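You operate a simulated robot arm through the tools that you are given. There is no shell and no other tool.

Carry out the task below with a simulated robot arm. There is one attempt and no reset: what you move stays moved.

TASK
Switch the sealer on, set the heat printed on its film roll, and seal the brown drink cup.
Fine: in that order; cup in the ring, drawer in, wait for the green lamp, hold the red button down, pull the drawer open and leave the cup in the ring; the sealer stays on; leave the other cups alone. Set down upright: what you pick out.

The check looks at the end state, three seconds after you hand in, the way a careful person would. Anything else that was tipped, shoved, dropped, spilled or broken makes it a failure. A push-on lid holds only when it is set on centred and level and pressed home; a screw cap is set on level and turned clockwise until tight.

THE ROBOT
A 7-joint arm with a three-finger gripper, fixed in place. Base frame: the origin is on the floor under the middle of its stand, x ahead of it, y to its left, z up. Units: cm, degrees, N and s.
It reaches about 134.2 cm from its shoulder. Its first joint turns from -166.0 to 166.0 degrees. Payload 2.69 kg.
Tool frame: the origin (TCP) lies between the finger pads and is the grasp point; the fingertips stand 3 cm ahead of it; z points along the fingers, y is the line along which they close. The gripper opens to 12.8 cm; its body begins 11.7 cm behind the TCP.
Orientation is that of the tool frame in the base frame, as [roll, pitch, yaw] about the fixed x, y, z axes, in that order (R = Rz(yaw) Ry(pitch) Rx(roll)). With the fingers straight down and closing along the base's y, the tool's x points along the base's -x, its y along +y and its z along -z.

THE INTERFACE
- The arm moves only by the tool arm_command. Its argument "increments" is a list of rows, each a list of 6 numbers: the shift along the base's x, y, z in m, then the turn, a rotation vector about the base's x, y, z in degrees. In form: [[tx, ty, tz, ax, ay, az], ...]. A call has 1 to 20 rows; each row shifts and turns the commanded pose from where the row before left it. "jaw" is the gripper command, from -1 (fully open) to 1 (shut), values between in proportion, set as the call begins (left out, the last holds). Rows are played at 5 a second. More than 5 cm and 8.6 degrees between two rows, or a gripper value outside its range, and nothing of the call is played. A pose out of reach is approached as far as the arm can. The call stops where the force on the tool passes 80 N (or 10 N more than at its start, if that is more) or the arm is blocked; 0.2 s more then pass. The fingers move at their own pace (about 12.7 cm/s each) and stop on an object; they squeeze with about 36 N. The grip force told is the motor's: it shows also when the fingers shut on nothing. Time passes only in rows, and 0.2 s behind the last, so rows that do not move let the fingers close. The reply holds the time, the measured pose of the TCP, the force on the tool along the base axes, the opening and the grip force, in the units named above and with some noise, with the torque about the TCP (base axes, N m) and any sound that the robot's microphone picked up, and new pictures: "show" is both (left out), scene, wrist or none.
- Cameras (640 x 400 px; columns grow to the right, rows downward): "scene" is fixed at [22.02, -64.97, 166.93]; the picture's right is [0.67, -0.74, 0.00], its down [-0.40, -0.36, -0.85] and it looks along [0.63, 0.56, -0.53] (base axes); focal length 322 px, centre (320, 200). "wrist" rides on the gripper at [5.8, 5.4, -13.1] in the tool frame; the picture's right is [-0.68, 0.74, 0.00], its down [-0.62, -0.57, -0.55] and it looks along [-0.40, -0.37, 0.84] (tool axes); focal length 234 px, centre (320, 200). There is no depth. A picture from a camera that has moved, and an enlarged one, comes with that camera's place and axes in the base frame and with its lens.
- lift_body(by): moves the trunk up (or, below 0, down) by that many cm; the arm rides with it, the base frame stays. It gives what a move gives, with no picture.
- zoom(camera, box): a new picture of the part [left, top, right, bottom] of that camera's present view, enlarged. It takes no simulated time.
- job_done(): hands the job in; it is judged then, once.

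Places have to be worked out from the pictures, the camera data and where the tool is seen. Open the gripper and draw the arm clear of the work before you hand the job in, unless the task says otherwise.

The tools are called after "Emit:" as a command line: name --pt "numbers of a row" for each row, then --argument value for the rest, lists and objects as JSON in quotes. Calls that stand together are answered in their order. arm_command: Moves the arm, as the interface text tells. Its arguments: {"type":"object","properties":{"increments":{"type":"array"},"jaw":{"type":"number"},"show":{"type":"string","enum":["both","scene","wrist","none"]}},"required":["increments"]} The other tools are called the same way: lift_body (by) moves the trunk up or down; zoom (camera, box) takes an enlarged picture of a part of a camera's view; job_done () hands the job in.

At the start:

```text
clock: 0.0
eef_pos: [69.71, -4.26, 140.13]
tcp_rot: [180.0, -0.1, -179.9]
ft_force: [1.1, 0.4, 0.3]
wrist_torque: [0.05, 0.0, -0.02]
gripper_width: 12.81
gripper_force: 0.0
trunk travel left (down, up): [-15.0, 20.0]
```

scene: 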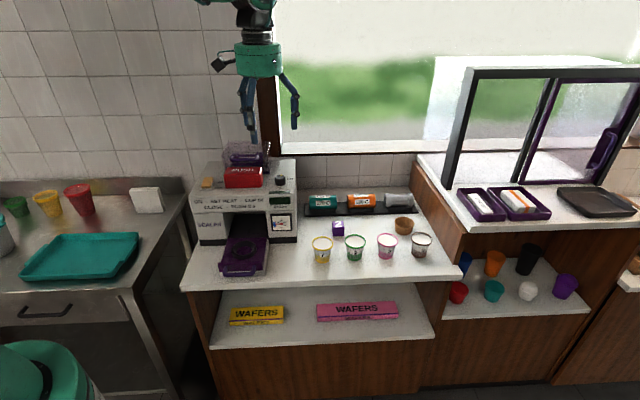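
wrist: 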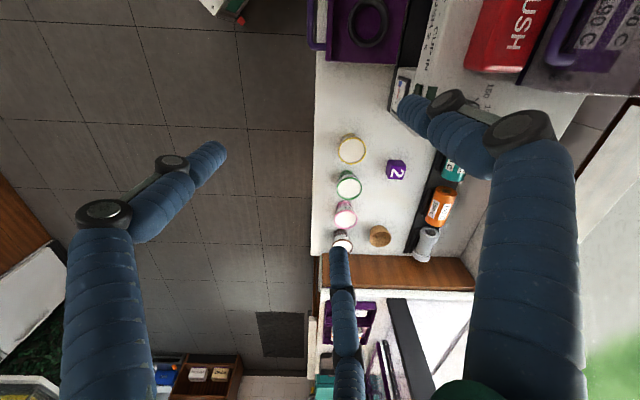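

The scene shows the sealer left of centre with a row of cups to its right. I zoom in on the sealer, the cups and the film roll to read labels.

Emit:
zoom --camera "scene" --box '[180, 130, 320, 290]'

Emit:
zoom --camera "scene" --box '[295, 180, 455, 270]'

Emit:
zoom --camera "wrist" --box '[300, 0, 640, 260]'

```text
2.50 times, centred on (250, 210) of scene
camera zoom: at [22.02, -64.97, 166.93], right [0.67, -0.74, 0.0], down [-0.4, -0.36, -0.85], along [0.63, 0.56, -0.53], focal length 806 px, centre (495, 175)
```

zoom: 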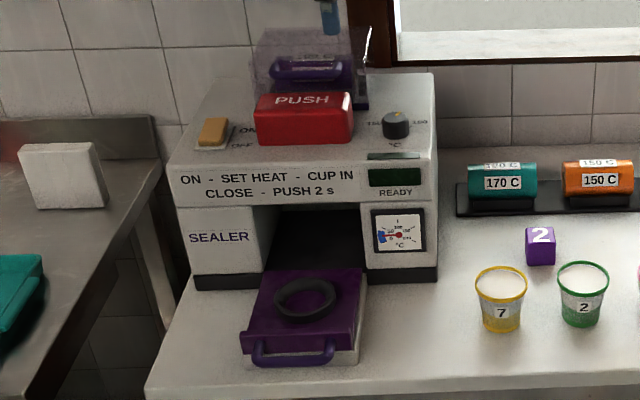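

```text
4.00 times, centred on (375, 225) of scene
camera zoom: at [22.02, -64.97, 166.93], right [0.67, -0.74, 0.0], down [-0.4, -0.36, -0.85], along [0.63, 0.56, -0.53], focal length 1289 px, centre (100, 100)
```

zoom: 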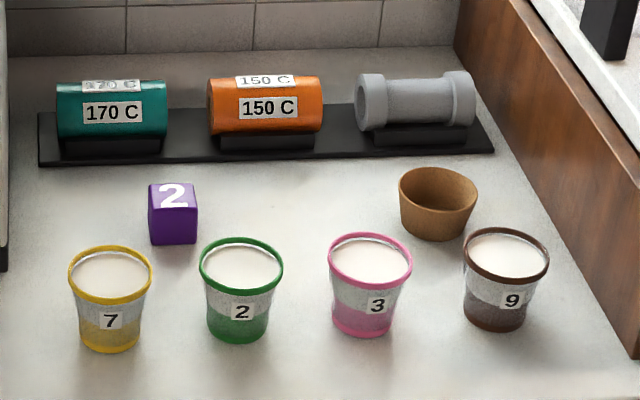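

```text
1.54 times, centred on (470, 130) of wrist
camera zoom: at [63.89, 1.08, 153.31], right [0.68, 0.74, 0.0], down [0.62, -0.57, 0.55], along [0.4, -0.37, -0.84], focal length 360 px, centre (89, 308)
```

zoom: 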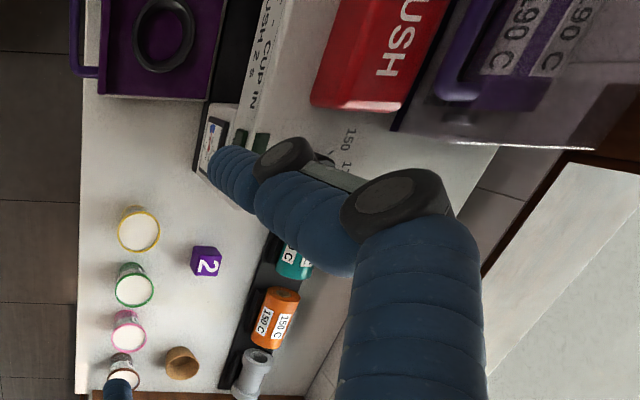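

The roll inside the sealer's clear cover seems to read 190 C. I zoom closer to confirm this and to read the knob scale, gauge and switch.

Emit:
zoom --camera "wrist" --box '[520, 0, 640, 80]'

Emit:
zoom --camera "scene" --box '[260, 165, 304, 245]'

Emit:
zoom --camera "scene" --box '[195, 135, 300, 195]'

Emit:
zoom --camera "scene" --box '[210, 225, 280, 285]'

```text
5.00 times, centred on (580, 40) of wrist
camera zoom: at [63.89, 1.08, 153.31], right [0.68, 0.74, 0.0], down [0.62, -0.57, 0.55], along [0.4, -0.37, -0.84], focal length 1171 px, centre (-980, 1000)
```

zoom: 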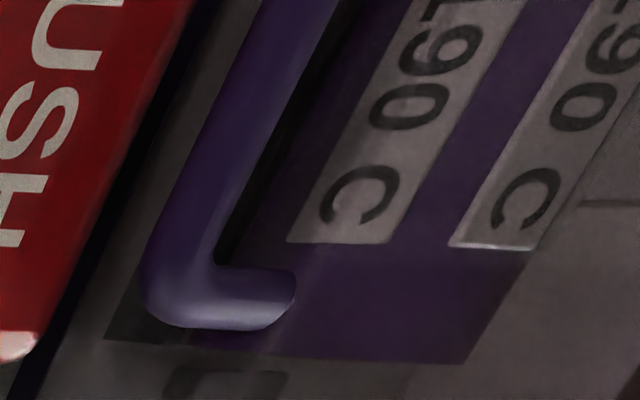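

```text
5.00 times, centred on (282, 205) of scene
camera zoom: at [22.02, -64.97, 166.93], right [0.67, -0.74, 0.0], down [-0.4, -0.36, -0.85], along [0.63, 0.56, -0.53], focal length 1611 px, centre (510, 175)
```

zoom: 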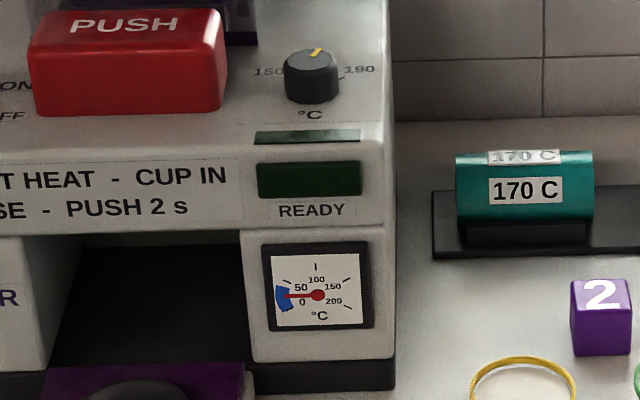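

```text
6.10 times, centred on (248, 165) of scene
camera zoom: at [22.02, -64.97, 166.93], right [0.67, -0.74, 0.0], down [-0.4, -0.36, -0.85], along [0.63, 0.56, -0.53], focal length 1964 px, centre (762, 413)
```

zoom: 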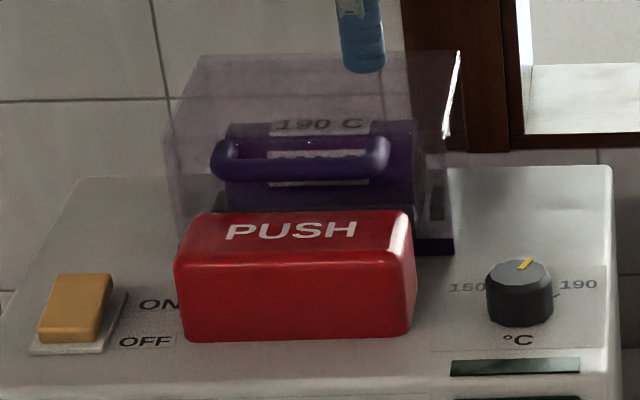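

```text
6.67 times, centred on (245, 255) of scene
camera zoom: at [22.02, -64.97, 166.93], right [0.67, -0.74, 0.0], down [-0.4, -0.36, -0.85], along [0.63, 0.56, -0.53], focal length 2148 px, centre (820, -167)
```

zoom: 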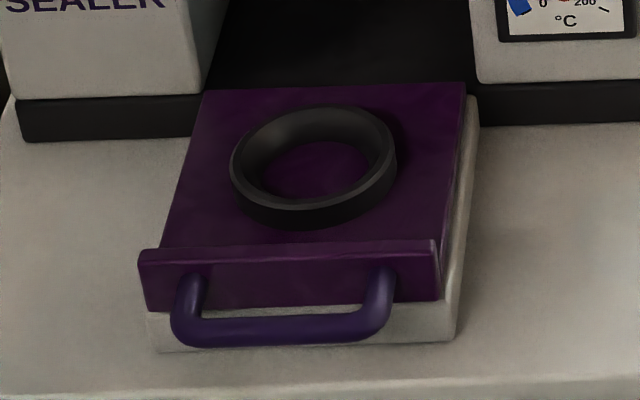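

The loaded roll in the sealer reads 190 C, and the knob currently points between 150 and 190. I estimate the counter at z≈87, the sealer top at z≈109 and the counter axes turned about -43°. I move the arm high over the sealer, turning the tool to line up with the counter, to get a closer view.

Emit:
arm_command --pt "0.013 0.04 0 0 0 -5.4" --pt "0.013 0.04 0 0 0 -5.4" --pt "0.013 0.04 0 0 0 -5.4" --pt "0.013 0.04 0 0 0 -5.4" --pt "0.013 0.04 0 0 0 -5.4" --pt "0.013 0.04 0 0 0 -5.4" --pt "0.013 0.04 0 0 0 -5.4" --pt "0.013 0.04 0 0 0 -5.2" --jaw 1

```text
clock: 1.8
eef_pos: [80.09, 27.69, 139.9]
tcp_rot: [-179.9, 0.0, 136.8]
ft_force: [0.6, -0.6, 0.0]
wrist_torque: [0.04, 0.02, 0.01]
gripper_width: 0.2
gripper_force: 31.3
trunk travel left (down, up): [-15.0, 20.0]
camera wrist: at [79.66, 35.6, 153.17], right [1.0, 0.08, 0.0], down [0.06, -0.83, 0.55], along [0.04, -0.55, -0.84], focal length 234 px, centre (320, 200)
```

scene: 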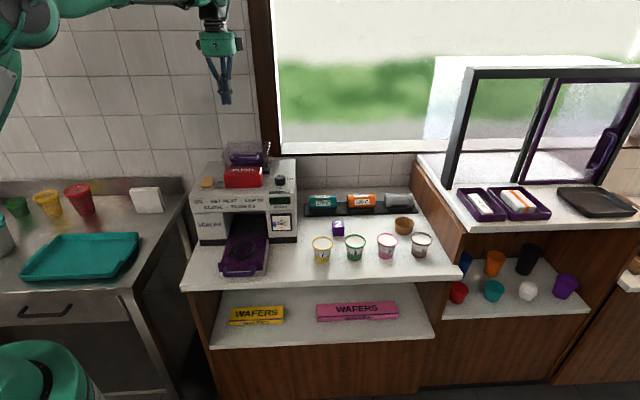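
wrist: 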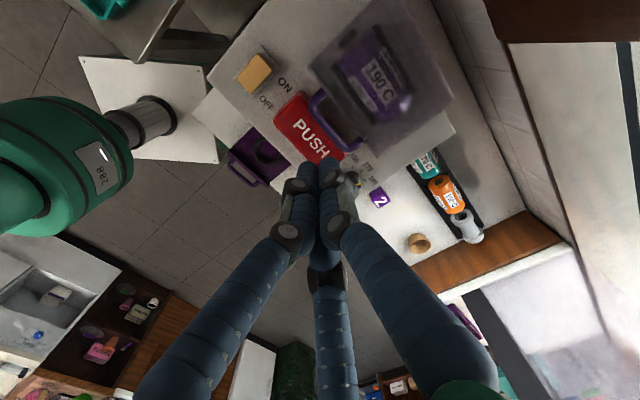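

The view from above shows the sealer's switch, button, film roll (190 C) and drawer. I zoom in for knob markings and precise pixel positions.

Emit:
zoom --camera "wrist" --box '[190, 30, 350, 130]'

Emit:
zoom --camera "wrist" --box '[300, 110, 460, 210]'

Emit:
zoom --camera "wrist" --box '[200, 100, 360, 200]'

```text
4.00 times, centred on (270, 80) of wrist
camera zoom: at [79.66, 35.6, 153.17], right [1.0, 0.08, 0.0], down [0.06, -0.83, 0.55], along [0.04, -0.55, -0.84], focal length 937 px, centre (520, 680)
```

zoom: 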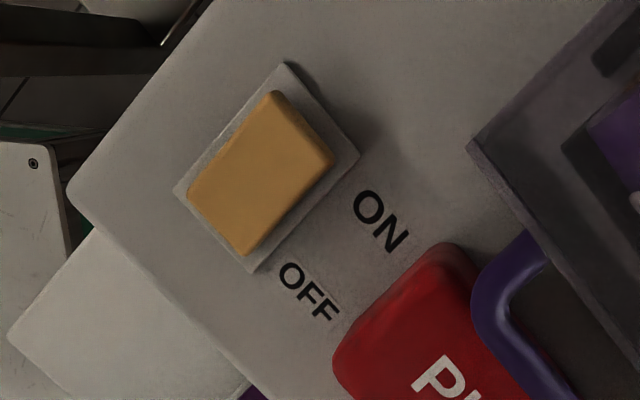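

```text
4.00 times, centred on (380, 160) of wrist
camera zoom: at [79.66, 35.6, 153.17], right [1.0, 0.08, 0.0], down [0.06, -0.83, 0.55], along [0.04, -0.55, -0.84], focal length 937 px, centre (80, 360)
```

zoom: 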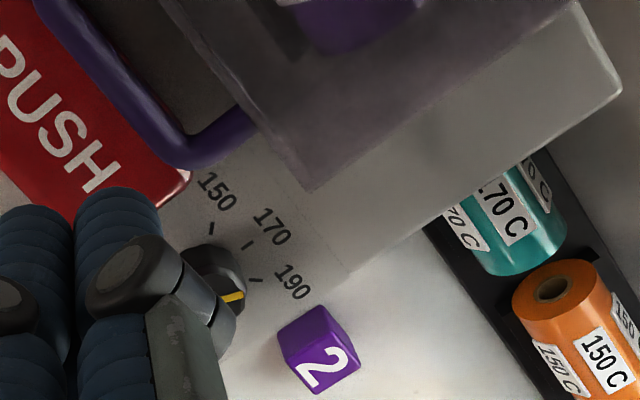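

```text
4.00 times, centred on (280, 150) of wrist
camera zoom: at [79.66, 35.6, 153.17], right [1.0, 0.08, 0.0], down [0.06, -0.83, 0.55], along [0.04, -0.55, -0.84], focal length 937 px, centre (480, 400)
```

zoom: 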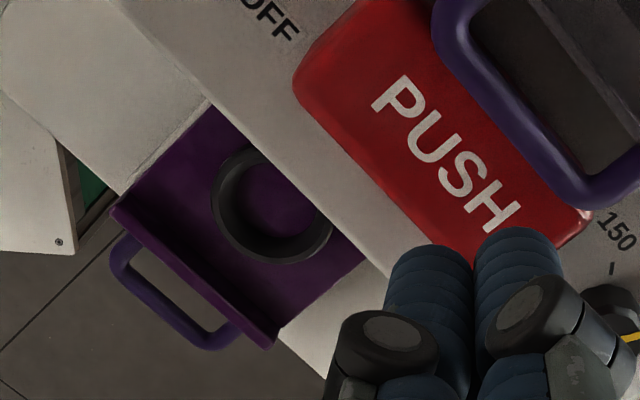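

The dial shows ticks 150, 170, 190, with the pointer just short of 190. By triangulating I get the rocker at about (69.5, 31.4, 111), the button top at (79.4, 22.9, 115), the knob at (88.5, 13.7, 112.5) and the ring around (67.7, 11.5). I go above the rear (ON) half of the rocker with the fingers shut.

Emit:
arm_command --pt "-0.0313 0.0158 0 0 0 0" --pt "-0.0313 0.0158 0 0 0 0" --pt "-0.0313 0.0158 0 0 0 0" --pt "0 0 -0.04 0 0 0" --pt "0 0 -0.04 0 0 0" --pt "0 0 -0.04 0 0 0" --pt "0 0 -0.04 0 0 0" --pt "0 0 -0.03 0 0 0" --pt "0 0 0 0 0 0" --jaw 1

```text
clock: 3.8
eef_pos: [70.71, 32.33, 121.07]
tcp_rot: [180.0, 0.0, 137.0]
ft_force: [1.1, 0.4, 0.3]
wrist_torque: [0.0, 0.02, -0.03]
gripper_width: 0.2
gripper_force: 31.6
trunk travel left (down, up): [-15.0, 20.0]
camera wrist: at [70.15, 40.24, 134.2], right [1.0, 0.08, 0.0], down [0.07, -0.83, 0.55], along [0.04, -0.55, -0.84], focal length 234 px, centre (320, 200)
```

scene: 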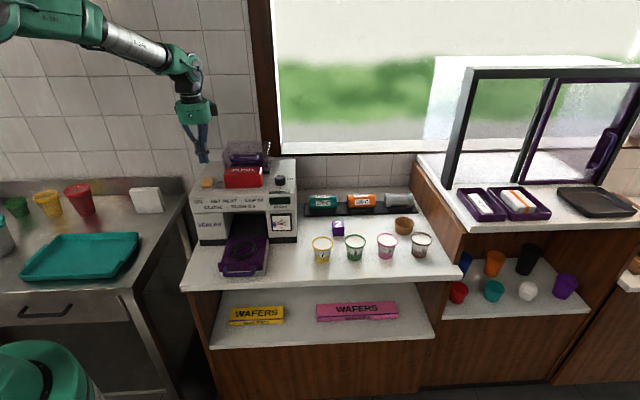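
wrist: 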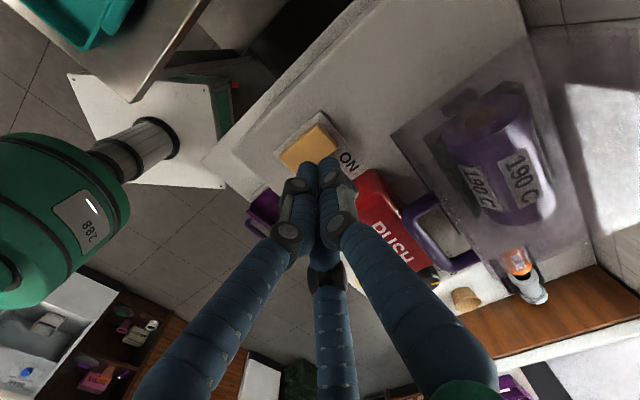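

Emit:
zoom --camera "wrist" --box '[260, 100, 380, 175]'

Emit:
zoom --camera "scene" --box '[180, 120, 276, 200]'

```text
5.33 times, centred on (320, 138) of wrist
camera zoom: at [70.15, 40.24, 134.2], right [1.0, 0.08, 0.0], down [0.07, -0.83, 0.55], along [0.04, -0.55, -0.84], focal length 1249 px, centre (320, 533)
```

zoom: 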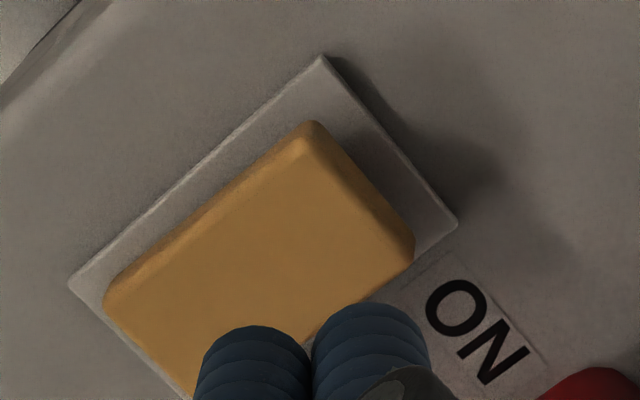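

```text
5.00 times, centred on (228, 160) of scene
camera zoom: at [22.02, -64.97, 166.93], right [0.67, -0.74, 0.0], down [-0.4, -0.36, -0.85], along [0.63, 0.56, -0.53], focal length 1611 px, centre (780, 400)
```

zoom: 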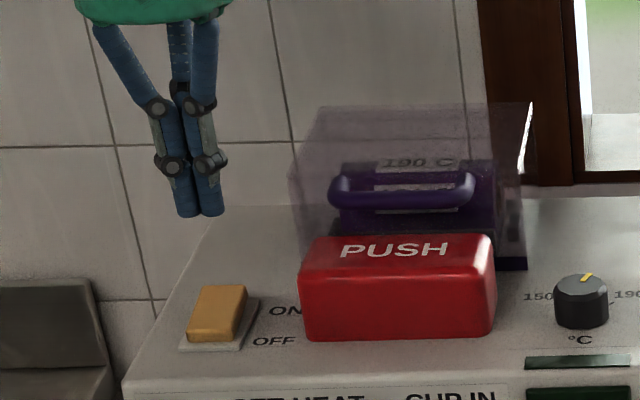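

The tips sit above the rear half of the rocker as planned, at z≈118. I lower them to just above it and then press down gently in small steps.

Emit:
arm_command --pt "0 0 -0.03 0 0 0" --pt "0 0 -0.025 0 0 0" --pt "0 0 -0.003 0 0 0" --pt "0 0 -0.003 0 0 0" --pt "0 0 -0.003 0 0 0" --pt "0 0 -0.003 0 0 0" --pt "0 0 0 0 0 0"

```text
clock: 5.4
eef_pos: [70.68, 32.38, 114.49]
tcp_rot: [179.9, 0.0, 136.9]
ft_force: [-1.0, -0.2, 0.6]
wrist_torque: [0.0, 0.02, 0.02]
gripper_width: 0.21
gripper_force: 31.4
trunk travel left (down, up): [-15.0, 20.0]
camera wrist: at [70.1, 40.34, 127.6], right [1.0, 0.08, 0.0], down [0.07, -0.83, 0.55], along [0.04, -0.55, -0.84], focal length 234 px, centre (320, 200)
```

scene: 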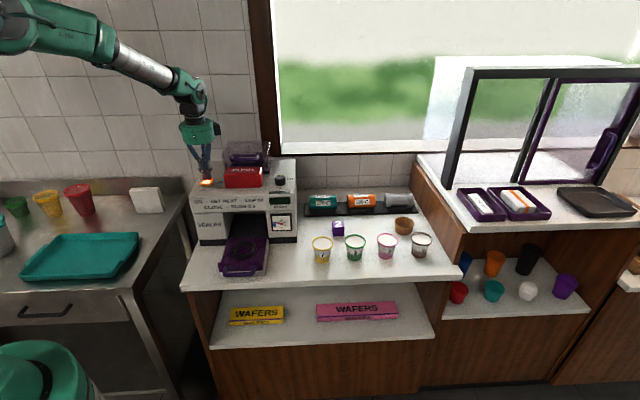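
wrist: 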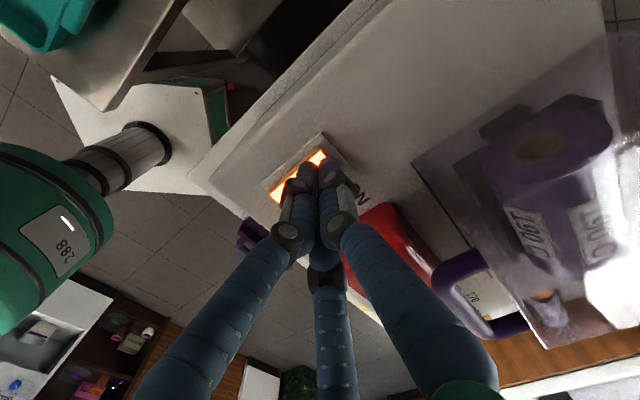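

The rocker glows now, so the sealer is on, and the force is back near zero. I lift away and move to where I can look at the knob from above.

Emit:
arm_command --pt "0 0 0.03 0 0 0" --pt "0 0 0.04 0 0 0" --pt "0 0 0.04 0 0 0" --pt "0 0 0.04 0 0 0" --pt "0.02 0.03 0.0 0 0 0" --pt "0.03 0.03 0 0 0 0"

Emit:
zoom --camera "scene" --box '[180, 150, 308, 230]'

```text
clock: 6.8
eef_pos: [75.69, 38.55, 129.32]
tcp_rot: [-179.7, -0.1, 137.0]
ft_force: [-0.7, 0.5, -0.5]
wrist_torque: [-0.02, 0.02, -0.03]
gripper_width: 0.19
gripper_force: 31.7
trunk travel left (down, up): [-15.0, 20.0]
camera wrist: at [75.22, 46.59, 142.41], right [1.0, 0.08, 0.0], down [0.07, -0.83, 0.55], along [0.04, -0.55, -0.84], focal length 234 px, centre (320, 200)
```

scene: 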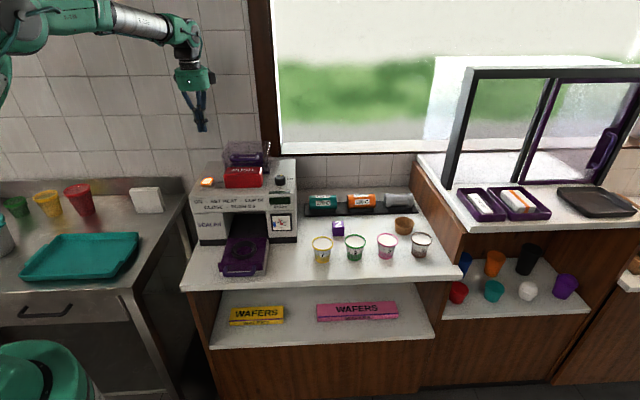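
wrist: 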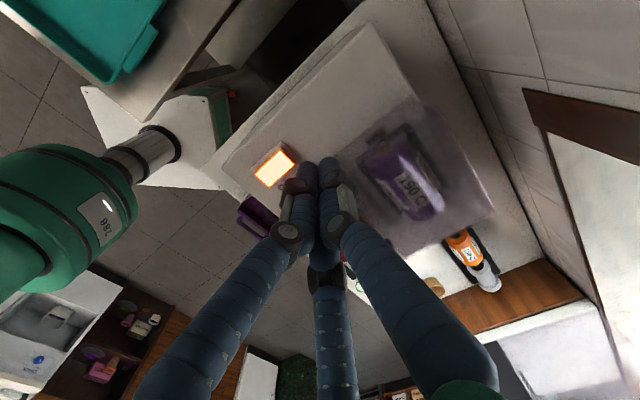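

```text
5.00 times, centred on (244, 190) of scene
camera zoom: at [22.02, -64.97, 166.93], right [0.67, -0.74, 0.0], down [-0.4, -0.36, -0.85], along [0.63, 0.56, -0.53], focal length 1611 px, centre (700, 250)
```

zoom: 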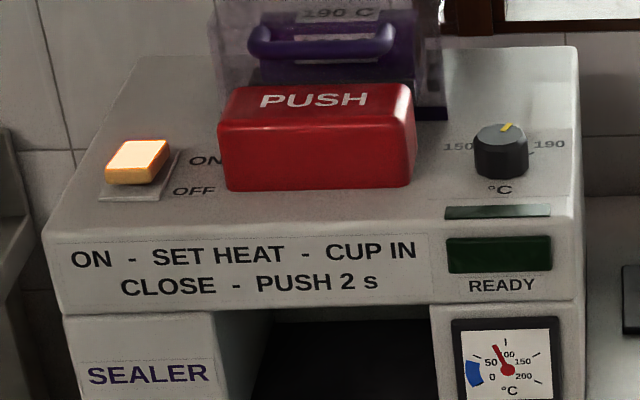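

The sealer is on and the gauge is rising. Now I raise the arm a little over the film cover and move so the wrist camera looks straight down at the knob.

Emit:
arm_command --pt "0 0 0.05 0 0 0" --pt "0 0 0.02 0 0 0" --pt "0.016 -0.0345 0 0 0 0" --pt "0.016 -0.0345 0 0 0 0" --pt "0.016 -0.0345 0 0 0 0" --pt "0.016 -0.0345 0 0 0 0" --pt "0.016 -0.0345 0 0 0 0" --pt "0.016 -0.0345 0 0 0 0" --pt "0.016 -0.0345 0 0 0 0" --pt "0.016 -0.0345 0 0 0 0" --pt "0 0 -0.04 0 0 0" --pt "0 0 -0.03 0 0 0" --pt "0 0 0 0 0 0"

Emit:
zoom --camera "wrist" --box '[270, 60, 390, 135]'

```text
clock: 9.6
eef_pos: [88.58, 10.6, 129.38]
tcp_rot: [-179.9, -0.1, 136.9]
ft_force: [-0.4, 0.2, 0.6]
wrist_torque: [0.01, 0.0, 0.02]
gripper_width: 0.19
gripper_force: 32.2
trunk travel left (down, up): [-15.0, 20.0]
camera wrist: at [88.06, 18.55, 142.68], right [1.0, 0.08, 0.0], down [0.06, -0.83, 0.55], along [0.04, -0.55, -0.84], focal length 234 px, centre (320, 200)
```

scene: 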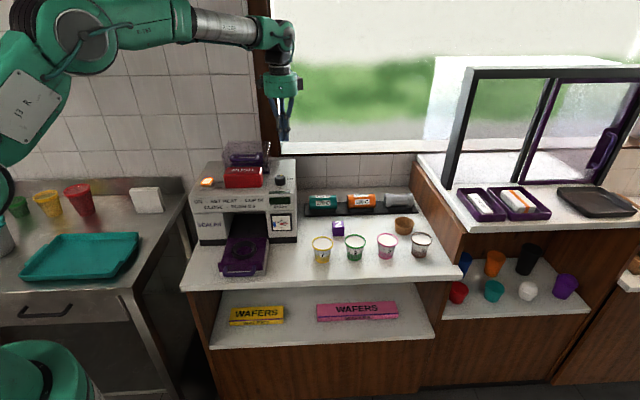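
wrist: 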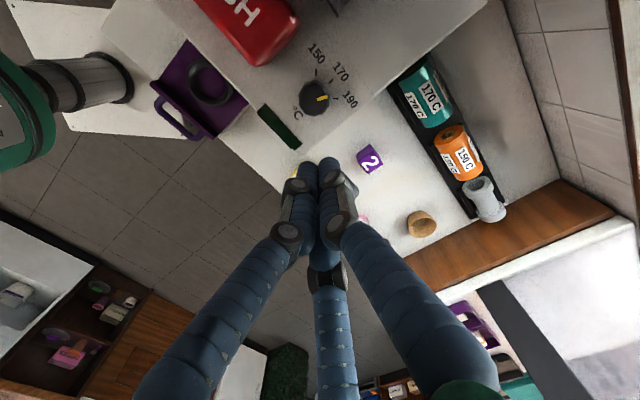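

```text
5.33 times, centred on (330, 98) of wrist
camera zoom: at [88.06, 18.55, 142.68], right [1.0, 0.08, 0.0], down [0.06, -0.83, 0.55], along [0.04, -0.55, -0.84], focal length 1249 px, centre (267, 747)
```

zoom: 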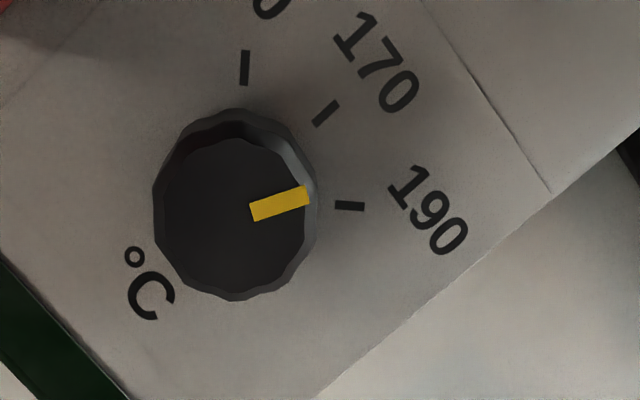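

The close view gives the knob axis at about (87.8, 13.15), its pointer at about 20° in base yaw, and the 190 tick at about -1.5°, so it needs roughly 21° clockwise. I centre over the knob, open the fingers half way and descend to z=120 to check clearance.

Emit:
arm_command --pt "-0.0078 0.0255 -0.02 0 0 0" --pt "0 0 -0.04 0 0 0" --pt "0 0 -0.034 0 0 0" --pt "0 0 0 0 0 0" --jaw 0.05

Emit:
zoom --camera "scene" --box '[216, 90, 344, 210]'

Emit:
zoom --camera "wrist" --box '[200, 80, 440, 230]'

```text
clock: 10.6
eef_pos: [87.84, 13.48, 120.1]
tcp_rot: [180.0, 0.0, 136.9]
ft_force: [0.9, -1.3, -0.4]
wrist_torque: [0.0, 0.04, 0.0]
gripper_width: 6.1
gripper_force: 0.0
trunk travel left (down, up): [-15.0, 20.0]
camera wrist: at [87.28, 21.43, 133.21], right [1.0, 0.08, 0.0], down [0.07, -0.83, 0.55], along [0.04, -0.55, -0.84], focal length 234 px, centre (320, 200)
```

scene: 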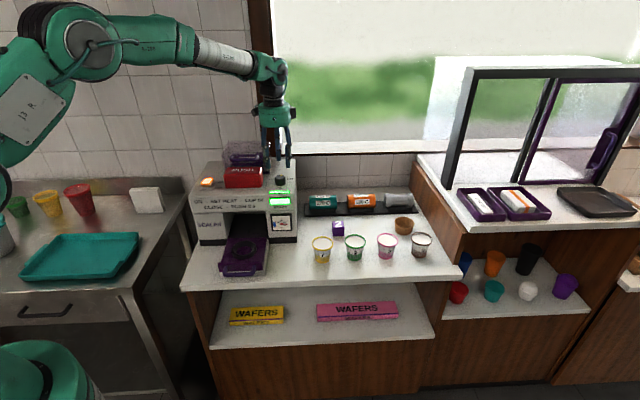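
wrist: 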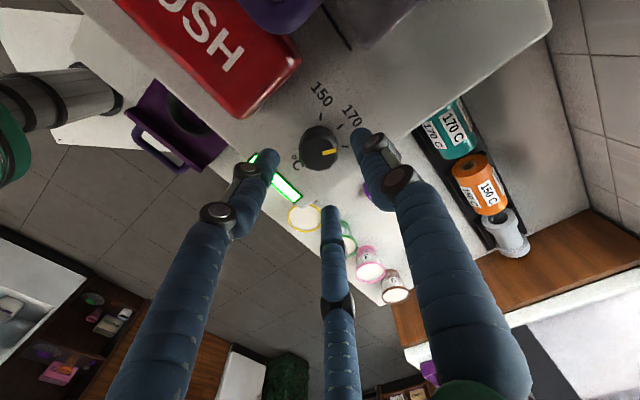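

```text
3.33 times, centred on (280, 150) of scene
camera zoom: at [22.02, -64.97, 166.93], right [0.67, -0.74, 0.0], down [-0.4, -0.36, -0.85], along [0.63, 0.56, -0.53], focal length 1074 px, centre (453, 367)
```

zoom: 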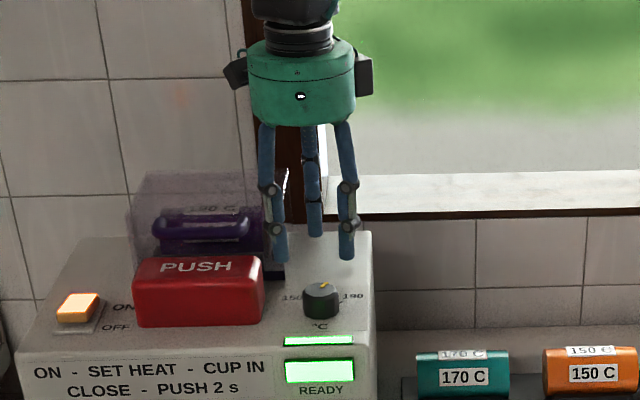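

```text
2.67 times, centred on (320, 155) of wrist
camera zoom: at [87.28, 21.43, 133.21], right [1.0, 0.08, 0.0], down [0.07, -0.83, 0.55], along [0.04, -0.55, -0.84], focal length 624 px, centre (320, 320)
```

zoom: 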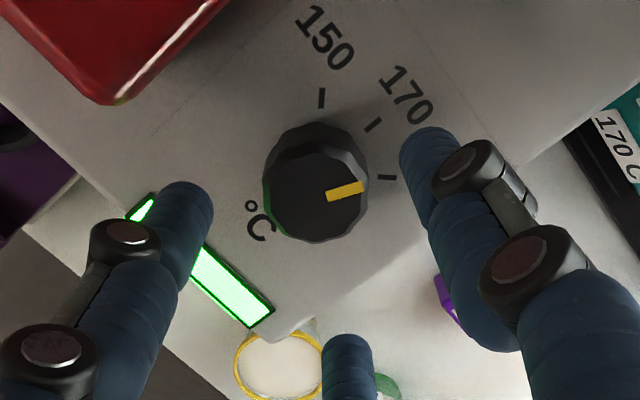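

The fingers surround the knob with clearance all round, and the READY lamp is already green at the current setting, so the heat still has to be corrected. I lower so the tips are at about z=111 around the knob.

Emit:
arm_command --pt "0 -0.0025 -0.03 0 0 0" --pt "0 0 -0.02 0 0 0" --pt "0 0 -0.008 0 0 0" --pt "0 0 -0.003 0 0 0" --pt "0 0 0 0 0 0"

Emit:
zoom --camera "scene" --box '[230, 110, 326, 200]'

Emit:
zoom --camera "wrist" --box '[240, 100, 400, 200]'

```text
clock: 11.8
eef_pos: [87.8, 13.09, 113.98]
tcp_rot: [179.9, -0.1, 137.0]
ft_force: [-0.2, -0.6, -0.7]
wrist_torque: [-0.02, 0.01, 0.03]
gripper_width: 6.04
gripper_force: 0.1
trunk travel left (down, up): [-15.0, 20.0]
camera wrist: at [87.24, 21.09, 127.18], right [1.0, 0.08, 0.0], down [0.07, -0.83, 0.55], along [0.04, -0.55, -0.84], focal length 234 px, centre (320, 200)
```

scene: 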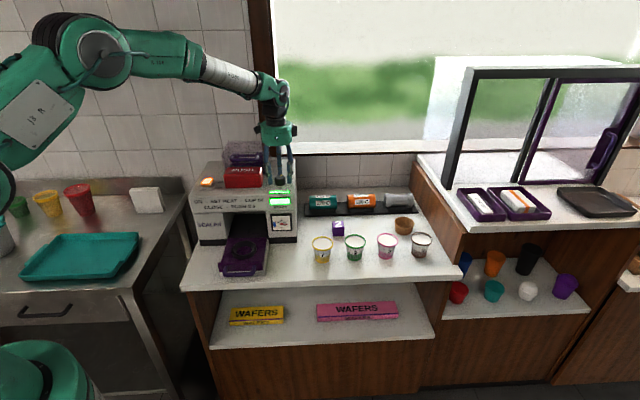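
wrist: 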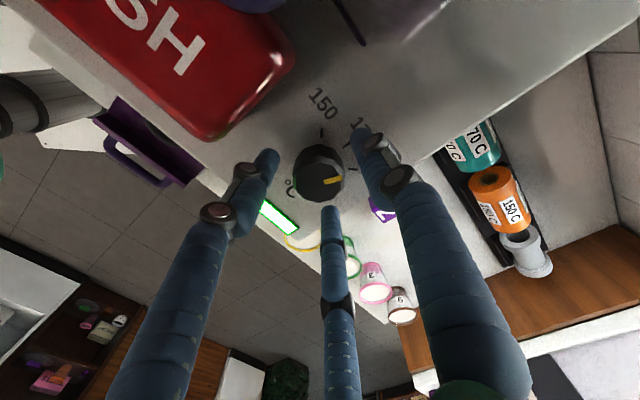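

```text
4.44 times, centred on (278, 155) of scene
camera zoom: at [22.02, -64.97, 166.93], right [0.67, -0.74, 0.0], down [-0.4, -0.36, -0.85], along [0.63, 0.56, -0.53], focal length 1432 px, centre (507, 400)
```

zoom: 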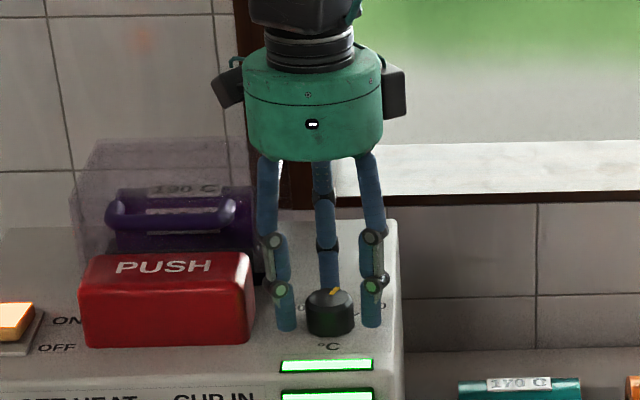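

```text
4.00 times, centred on (320, 150) of wrist
camera zoom: at [87.24, 21.09, 127.18], right [1.0, 0.08, 0.0], down [0.07, -0.83, 0.55], along [0.04, -0.55, -0.84], focal length 937 px, centre (320, 400)
```

zoom: 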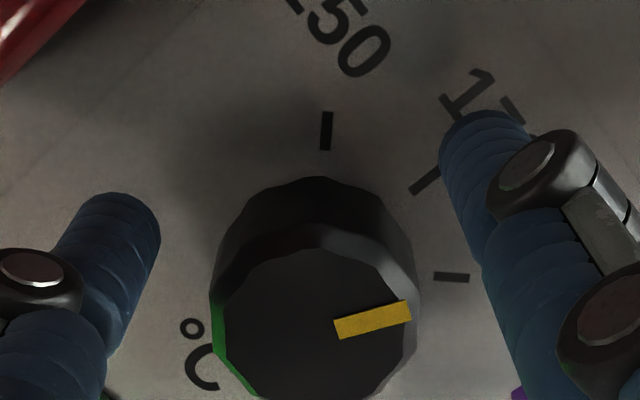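

The tips are around the knob at z≈111 with no contact force. I close the fingers on the knob and let the grip settle.

Emit:
arm_command --pt "0 0 0 0 0 0" --pt "0 0 0 0 0 0" --pt "0 0 0 0 0 0" --pt "0 0 0 0 0 0" --jaw 1

Emit:
zoom --camera "wrist" --box '[240, 100, 400, 200]'

```text
clock: 12.8
eef_pos: [87.66, 13.1, 113.94]
tcp_rot: [180.0, 0.1, 136.9]
ft_force: [-10.0, -12.8, -1.2]
wrist_torque: [-0.54, 0.31, 0.01]
gripper_width: 3.65
gripper_force: 45.1
trunk travel left (down, up): [-15.0, 20.0]
camera wrist: at [87.18, 20.99, 127.17], right [1.0, 0.08, 0.0], down [0.07, -0.83, 0.55], along [0.04, -0.55, -0.84], focal length 234 px, centre (320, 200)
```

scene: 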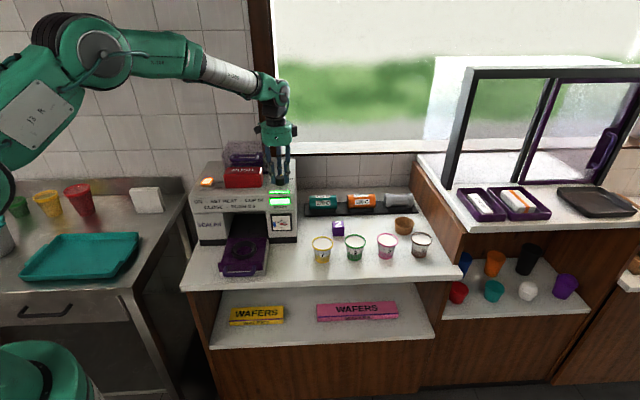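
wrist: 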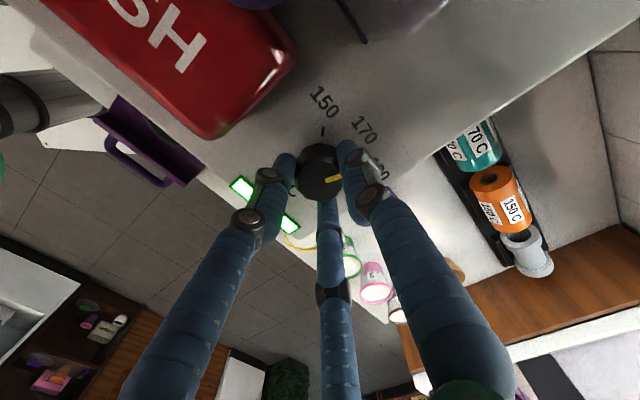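

```text
4.00 times, centred on (320, 150) of wrist
camera zoom: at [87.18, 20.99, 127.17], right [1.0, 0.08, 0.0], down [0.07, -0.83, 0.55], along [0.04, -0.55, -0.84], focal length 937 px, centre (320, 400)
```

zoom: 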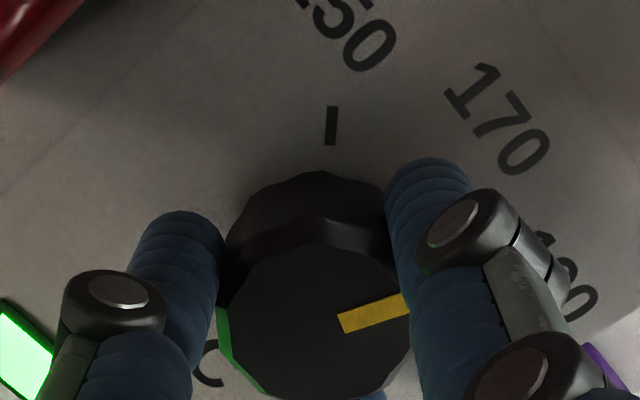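

Gripped on the knob (3.65 cm wide) with a small sideways load along -F. I relieve it with a 1 mm shift and turn the knob 21.5° clockwise in small steps.

Emit:
arm_command --pt "-0.0007 -0.0007 0 0 0 0" --pt "0 0 0 0 0 -3.6" --pt "0 0 0 0 0 -3.6" --pt "0 0 0 0 0 -3.6" --pt "0 0 0 0 0 -3.6" --pt "0 0 0 0 0 -3.6" --pt "0 0 0 0 0 -3.5" --pt "0 0 0 0 0 0"

Emit:
zoom --camera "wrist" --box '[240, 100, 400, 200]'

Emit:
zoom --camera "scene" --box '[240, 160, 320, 250]'

```text
clock: 14.6
eef_pos: [87.77, 13.06, 114.02]
tcp_rot: [180.0, 0.0, 115.5]
ft_force: [6.7, 3.5, 4.6]
wrist_torque: [0.09, -0.12, 0.0]
gripper_width: 3.63
gripper_force: 44.8
trunk travel left (down, up): [-15.0, 20.0]
camera wrist: at [90.08, 20.65, 127.18], right [0.96, -0.29, 0.0], down [-0.25, -0.8, 0.55], along [-0.16, -0.52, -0.84], focal length 234 px, centre (320, 200)
```

scene: 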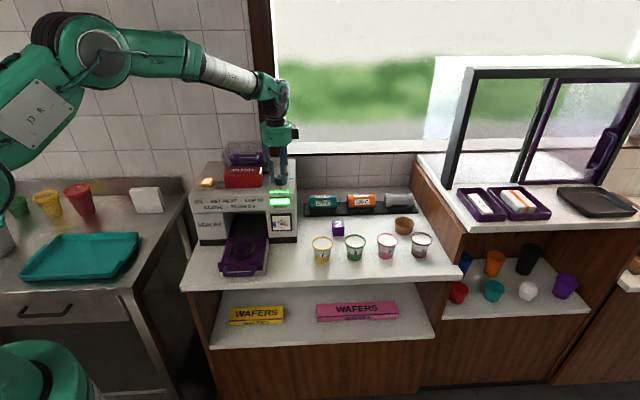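
wrist: 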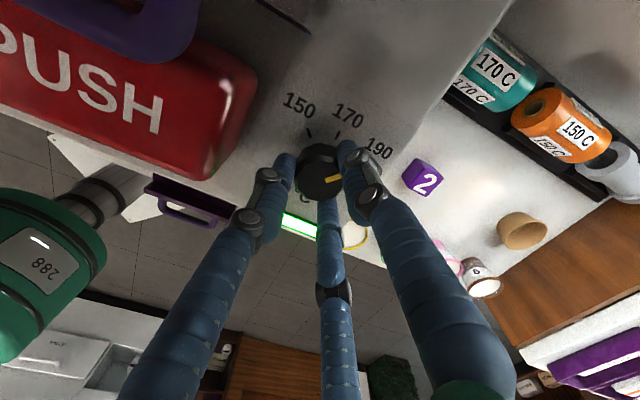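

```text
4.00 times, centred on (320, 150) of wrist
camera zoom: at [90.08, 20.65, 127.18], right [0.96, -0.29, 0.0], down [-0.25, -0.8, 0.55], along [-0.16, -0.52, -0.84], focal length 937 px, centre (320, 400)
```

zoom: 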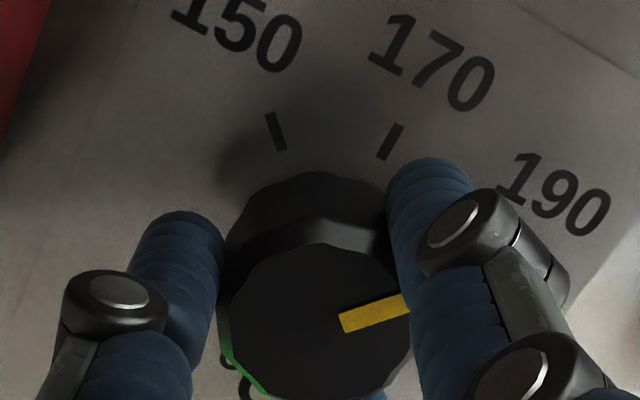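

```text
4.44 times, centred on (280, 205) of scene
camera zoom: at [22.02, -64.97, 166.93], right [0.67, -0.74, 0.0], down [-0.4, -0.36, -0.85], along [0.63, 0.56, -0.53], focal length 1432 px, centre (498, 178)
```

zoom: 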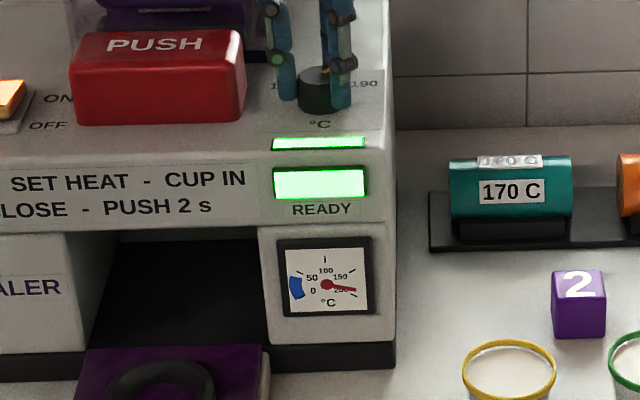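

The knob turned rigidly with the gripper from 136.9° to 115.5° in tool yaw. I release and rise to check the pointer against the 190 tick.

Emit:
arm_command --pt "0 0 0 0 0 0" --pt "0 0 0 0 0 0" --pt "0 0 0.02 0 0 0" --pt "0 0 0.04 0 0 0" --pt "0 0 0.04 0 0 0" --pt "0 -0.03 0.03 0 0 0" --jaw 0.05

Emit:
zoom --camera "wrist" --box '[250, 50, 410, 150]'

Emit:
zoom --camera "scene" --box '[240, 160, 320, 250]'

```text
clock: 16.0
eef_pos: [87.62, 9.97, 127.07]
tcp_rot: [-179.9, 0.0, 115.5]
ft_force: [0.3, 0.6, -0.8]
wrist_torque: [-0.07, -0.01, -0.01]
gripper_width: 6.07
gripper_force: 0.0
trunk travel left (down, up): [-15.0, 20.0]
camera wrist: at [90.02, 17.64, 140.28], right [0.96, -0.29, 0.0], down [-0.24, -0.8, 0.55], along [-0.16, -0.53, -0.84], focal length 234 px, centre (320, 200)
```

scene: 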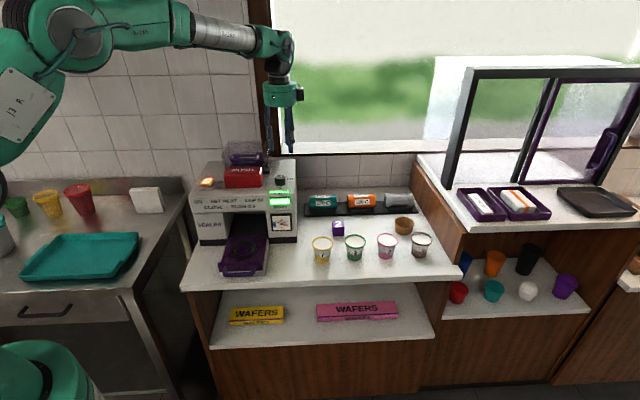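
wrist: 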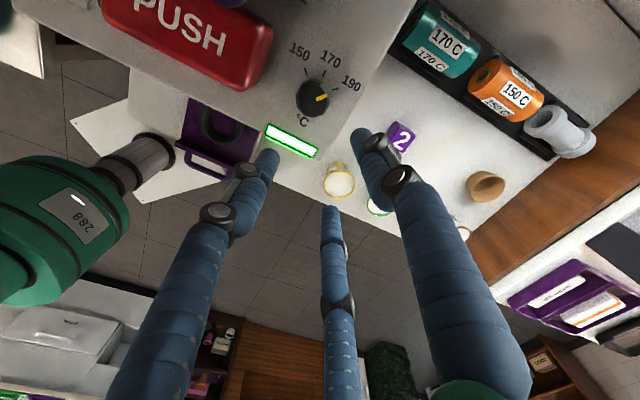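

```text
4.00 times, centred on (330, 100) of wrist
camera zoom: at [90.02, 17.64, 140.28], right [0.96, -0.29, 0.0], down [-0.24, -0.8, 0.55], along [-0.16, -0.53, -0.84], focal length 937 px, centre (280, 600)
```

zoom: 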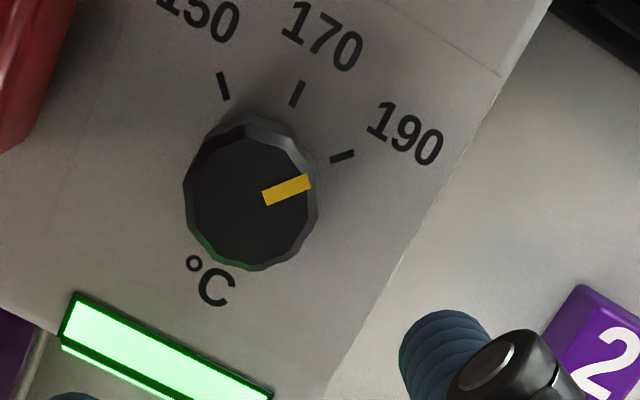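

```text
4.44 times, centred on (280, 205) of scene
camera zoom: at [22.02, -64.97, 166.93], right [0.67, -0.74, 0.0], down [-0.4, -0.36, -0.85], along [0.63, 0.56, -0.53], focal length 1432 px, centre (498, 178)
```

zoom: 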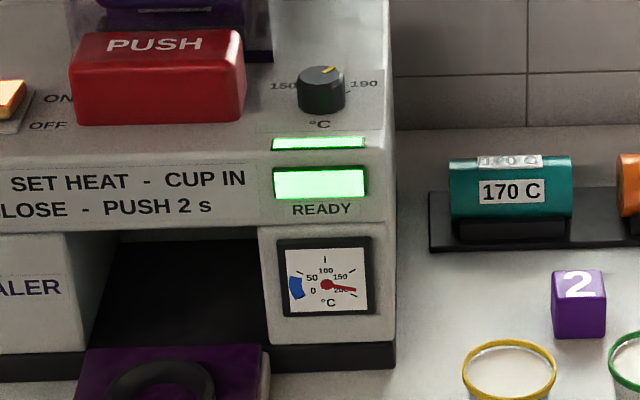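

The pointer now reads about 1–2° by my estimate against the 190 tick at about -0.6°. I zoom further to measure the remaining error.

Emit:
zoom --camera "wrist" --box '[285, 62, 349, 122]'

Emit:
zoom --camera "scene" --box '[264, 168, 296, 192]'

Emit:
zoom --camera "scene" --box '[264, 208, 300, 238]'

```text
6.67 times, centred on (317, 92) of wrist
camera zoom: at [90.02, 17.64, 140.28], right [0.96, -0.29, 0.0], down [-0.24, -0.8, 0.55], along [-0.16, -0.53, -0.84], focal length 1561 px, centre (340, 920)
```

zoom: 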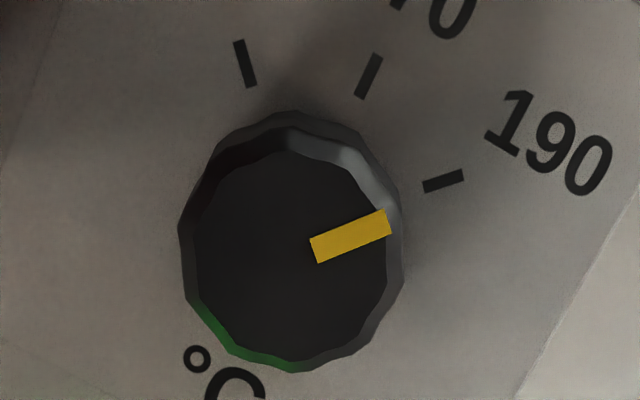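

```text
16.00 times, centred on (280, 180) of scene
camera zoom: at [22.02, -64.97, 166.93], right [0.67, -0.74, 0.0], down [-0.4, -0.36, -0.85], along [0.63, 0.56, -0.53], focal length 5156 px, centre (960, 520)
```

zoom: 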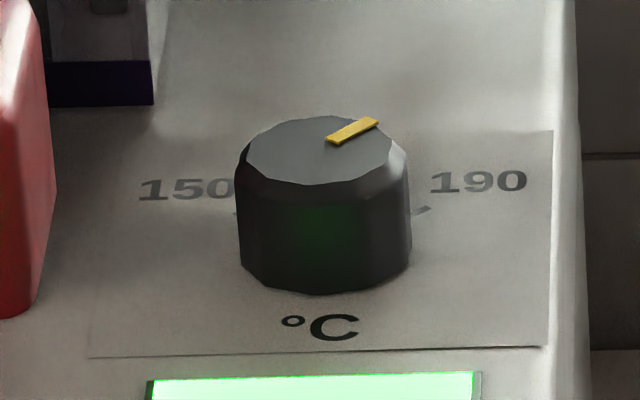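

```text
13.33 times, centred on (282, 223) of scene
camera zoom: at [22.02, -64.97, 166.93], right [0.67, -0.74, 0.0], down [-0.4, -0.36, -0.85], along [0.63, 0.56, -0.53], focal length 4297 px, centre (827, -107)
```

zoom: 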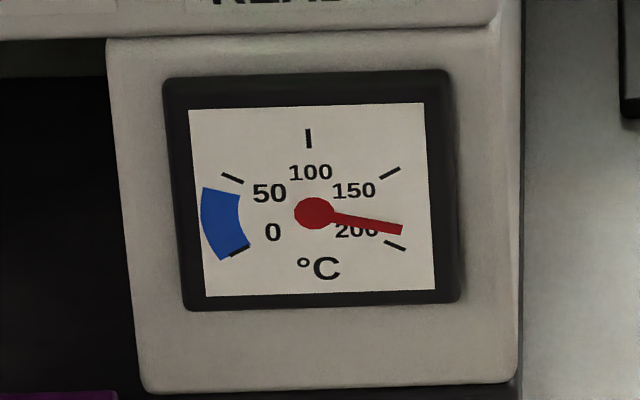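

Careful measurement puts the pointer about 3° short of the 190 tick (roughly 188–189 °C). I go back down onto the knob, regrip and turn another 3° clockwise.

Emit:
arm_command --pt "0 0.03 -0.03 0 0 0" --pt "0 0 -0.04 0 0 0" --pt "0 0 -0.04 0 0 0" --pt "0 0 -0.02 0 0 0" --pt "0 0 0 0 0 0" --jaw 0.05 --show "none"

Emit:
arm_command --pt "0 0 0 0 0 0" --pt "0 0 0 0 0 0" --pt "0 0 0 0 0 0" --pt "0 0 0 0 0 -1.5" --pt "0 0 0 0 0 -1.5" --pt "0 0 0 0 0 0" --jaw 1 --show "none"

Emit:
arm_command --pt "0 0 0 0 0 0" --pt "0 0 0 0 0 0" --pt "0 0 0.02 0 0 0" --pt "0 0 0.04 0 0 0" --pt "0 0 0.04 0 0 0" --pt "0 -0.03 0.03 0 0 0" --pt "0 0 0 0 0 0" --jaw 0.05

Emit:
zoom --camera "wrist" --box '[285, 62, 349, 122]'

Emit:
zoom --camera "scene" --box '[264, 168, 296, 192]'

Emit:
zoom --camera "scene" --box '[264, 208, 300, 238]'

```text
clock: 17.2
eef_pos: [87.69, 13.11, 114.06]
tcp_rot: [-180.0, 0.0, 115.5]
ft_force: [0.2, -0.3, -0.3]
wrist_torque: [-0.04, -0.01, 0.01]
gripper_width: 6.08
gripper_force: 0.0
trunk travel left (down, up): [-15.0, 20.0]
```

```text
clock: 18.6
eef_pos: [87.69, 12.92, 113.9]
tcp_rot: [-180.0, 0.0, 112.6]
ft_force: [1.4, 4.7, 3.2]
wrist_torque: [0.15, 0.16, -0.01]
gripper_width: 3.61
gripper_force: 44.9
trunk travel left (down, up): [-15.0, 20.0]
```

```text
clock: 20.2
eef_pos: [87.86, 10.11, 127.07]
tcp_rot: [180.0, 0.0, 112.5]
ft_force: [-0.1, -0.9, 0.4]
wrist_torque: [0.08, -0.02, -0.02]
gripper_width: 6.08
gripper_force: 0.1
trunk travel left (down, up): [-15.0, 20.0]
camera wrist: at [90.65, 17.56, 140.25], right [0.94, -0.34, 0.0], down [-0.29, -0.79, 0.55], along [-0.19, -0.51, -0.84], focal length 234 px, centre (320, 200)
```

scene: 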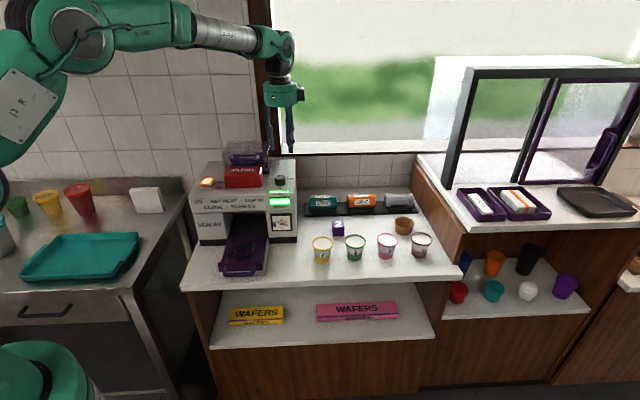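
wrist: 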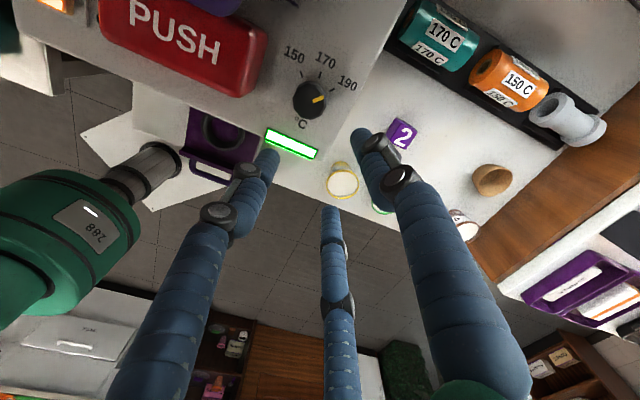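

```text
6.67 times, centred on (317, 92) of wrist
camera zoom: at [90.65, 17.56, 140.25], right [0.94, -0.34, 0.0], down [-0.29, -0.79, 0.55], along [-0.19, -0.51, -0.84], focal length 1561 px, centre (340, 920)
```

zoom: 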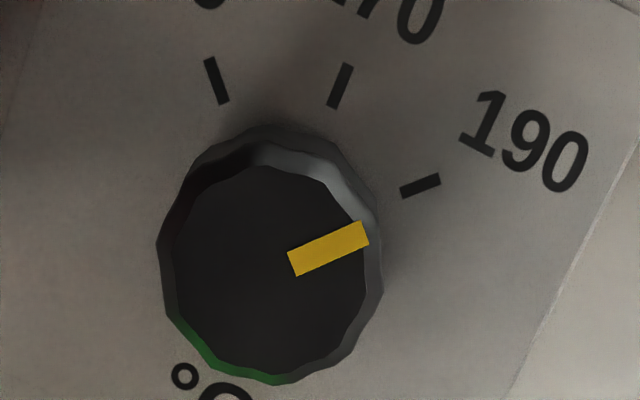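

```text
16.00 times, centred on (280, 180) of scene
camera zoom: at [22.02, -64.97, 166.93], right [0.67, -0.74, 0.0], down [-0.4, -0.36, -0.85], along [0.63, 0.56, -0.53], focal length 5156 px, centre (960, 520)
```

zoom: 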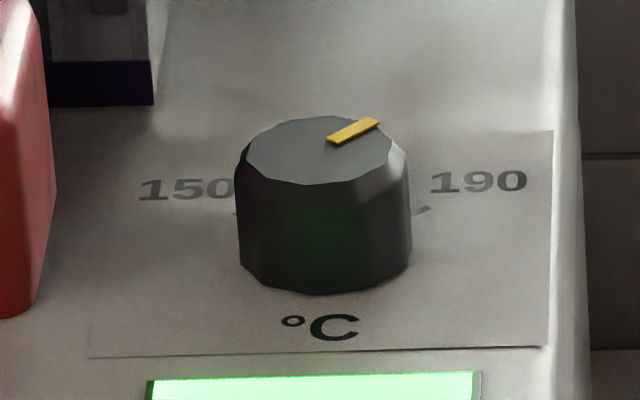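

```text
13.33 times, centred on (282, 223) of scene
camera zoom: at [22.02, -64.97, 166.93], right [0.67, -0.74, 0.0], down [-0.4, -0.36, -0.85], along [0.63, 0.56, -0.53], focal length 4297 px, centre (827, -107)
```

zoom: 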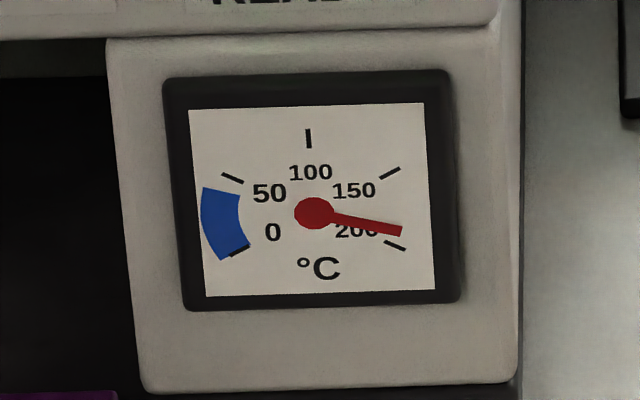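

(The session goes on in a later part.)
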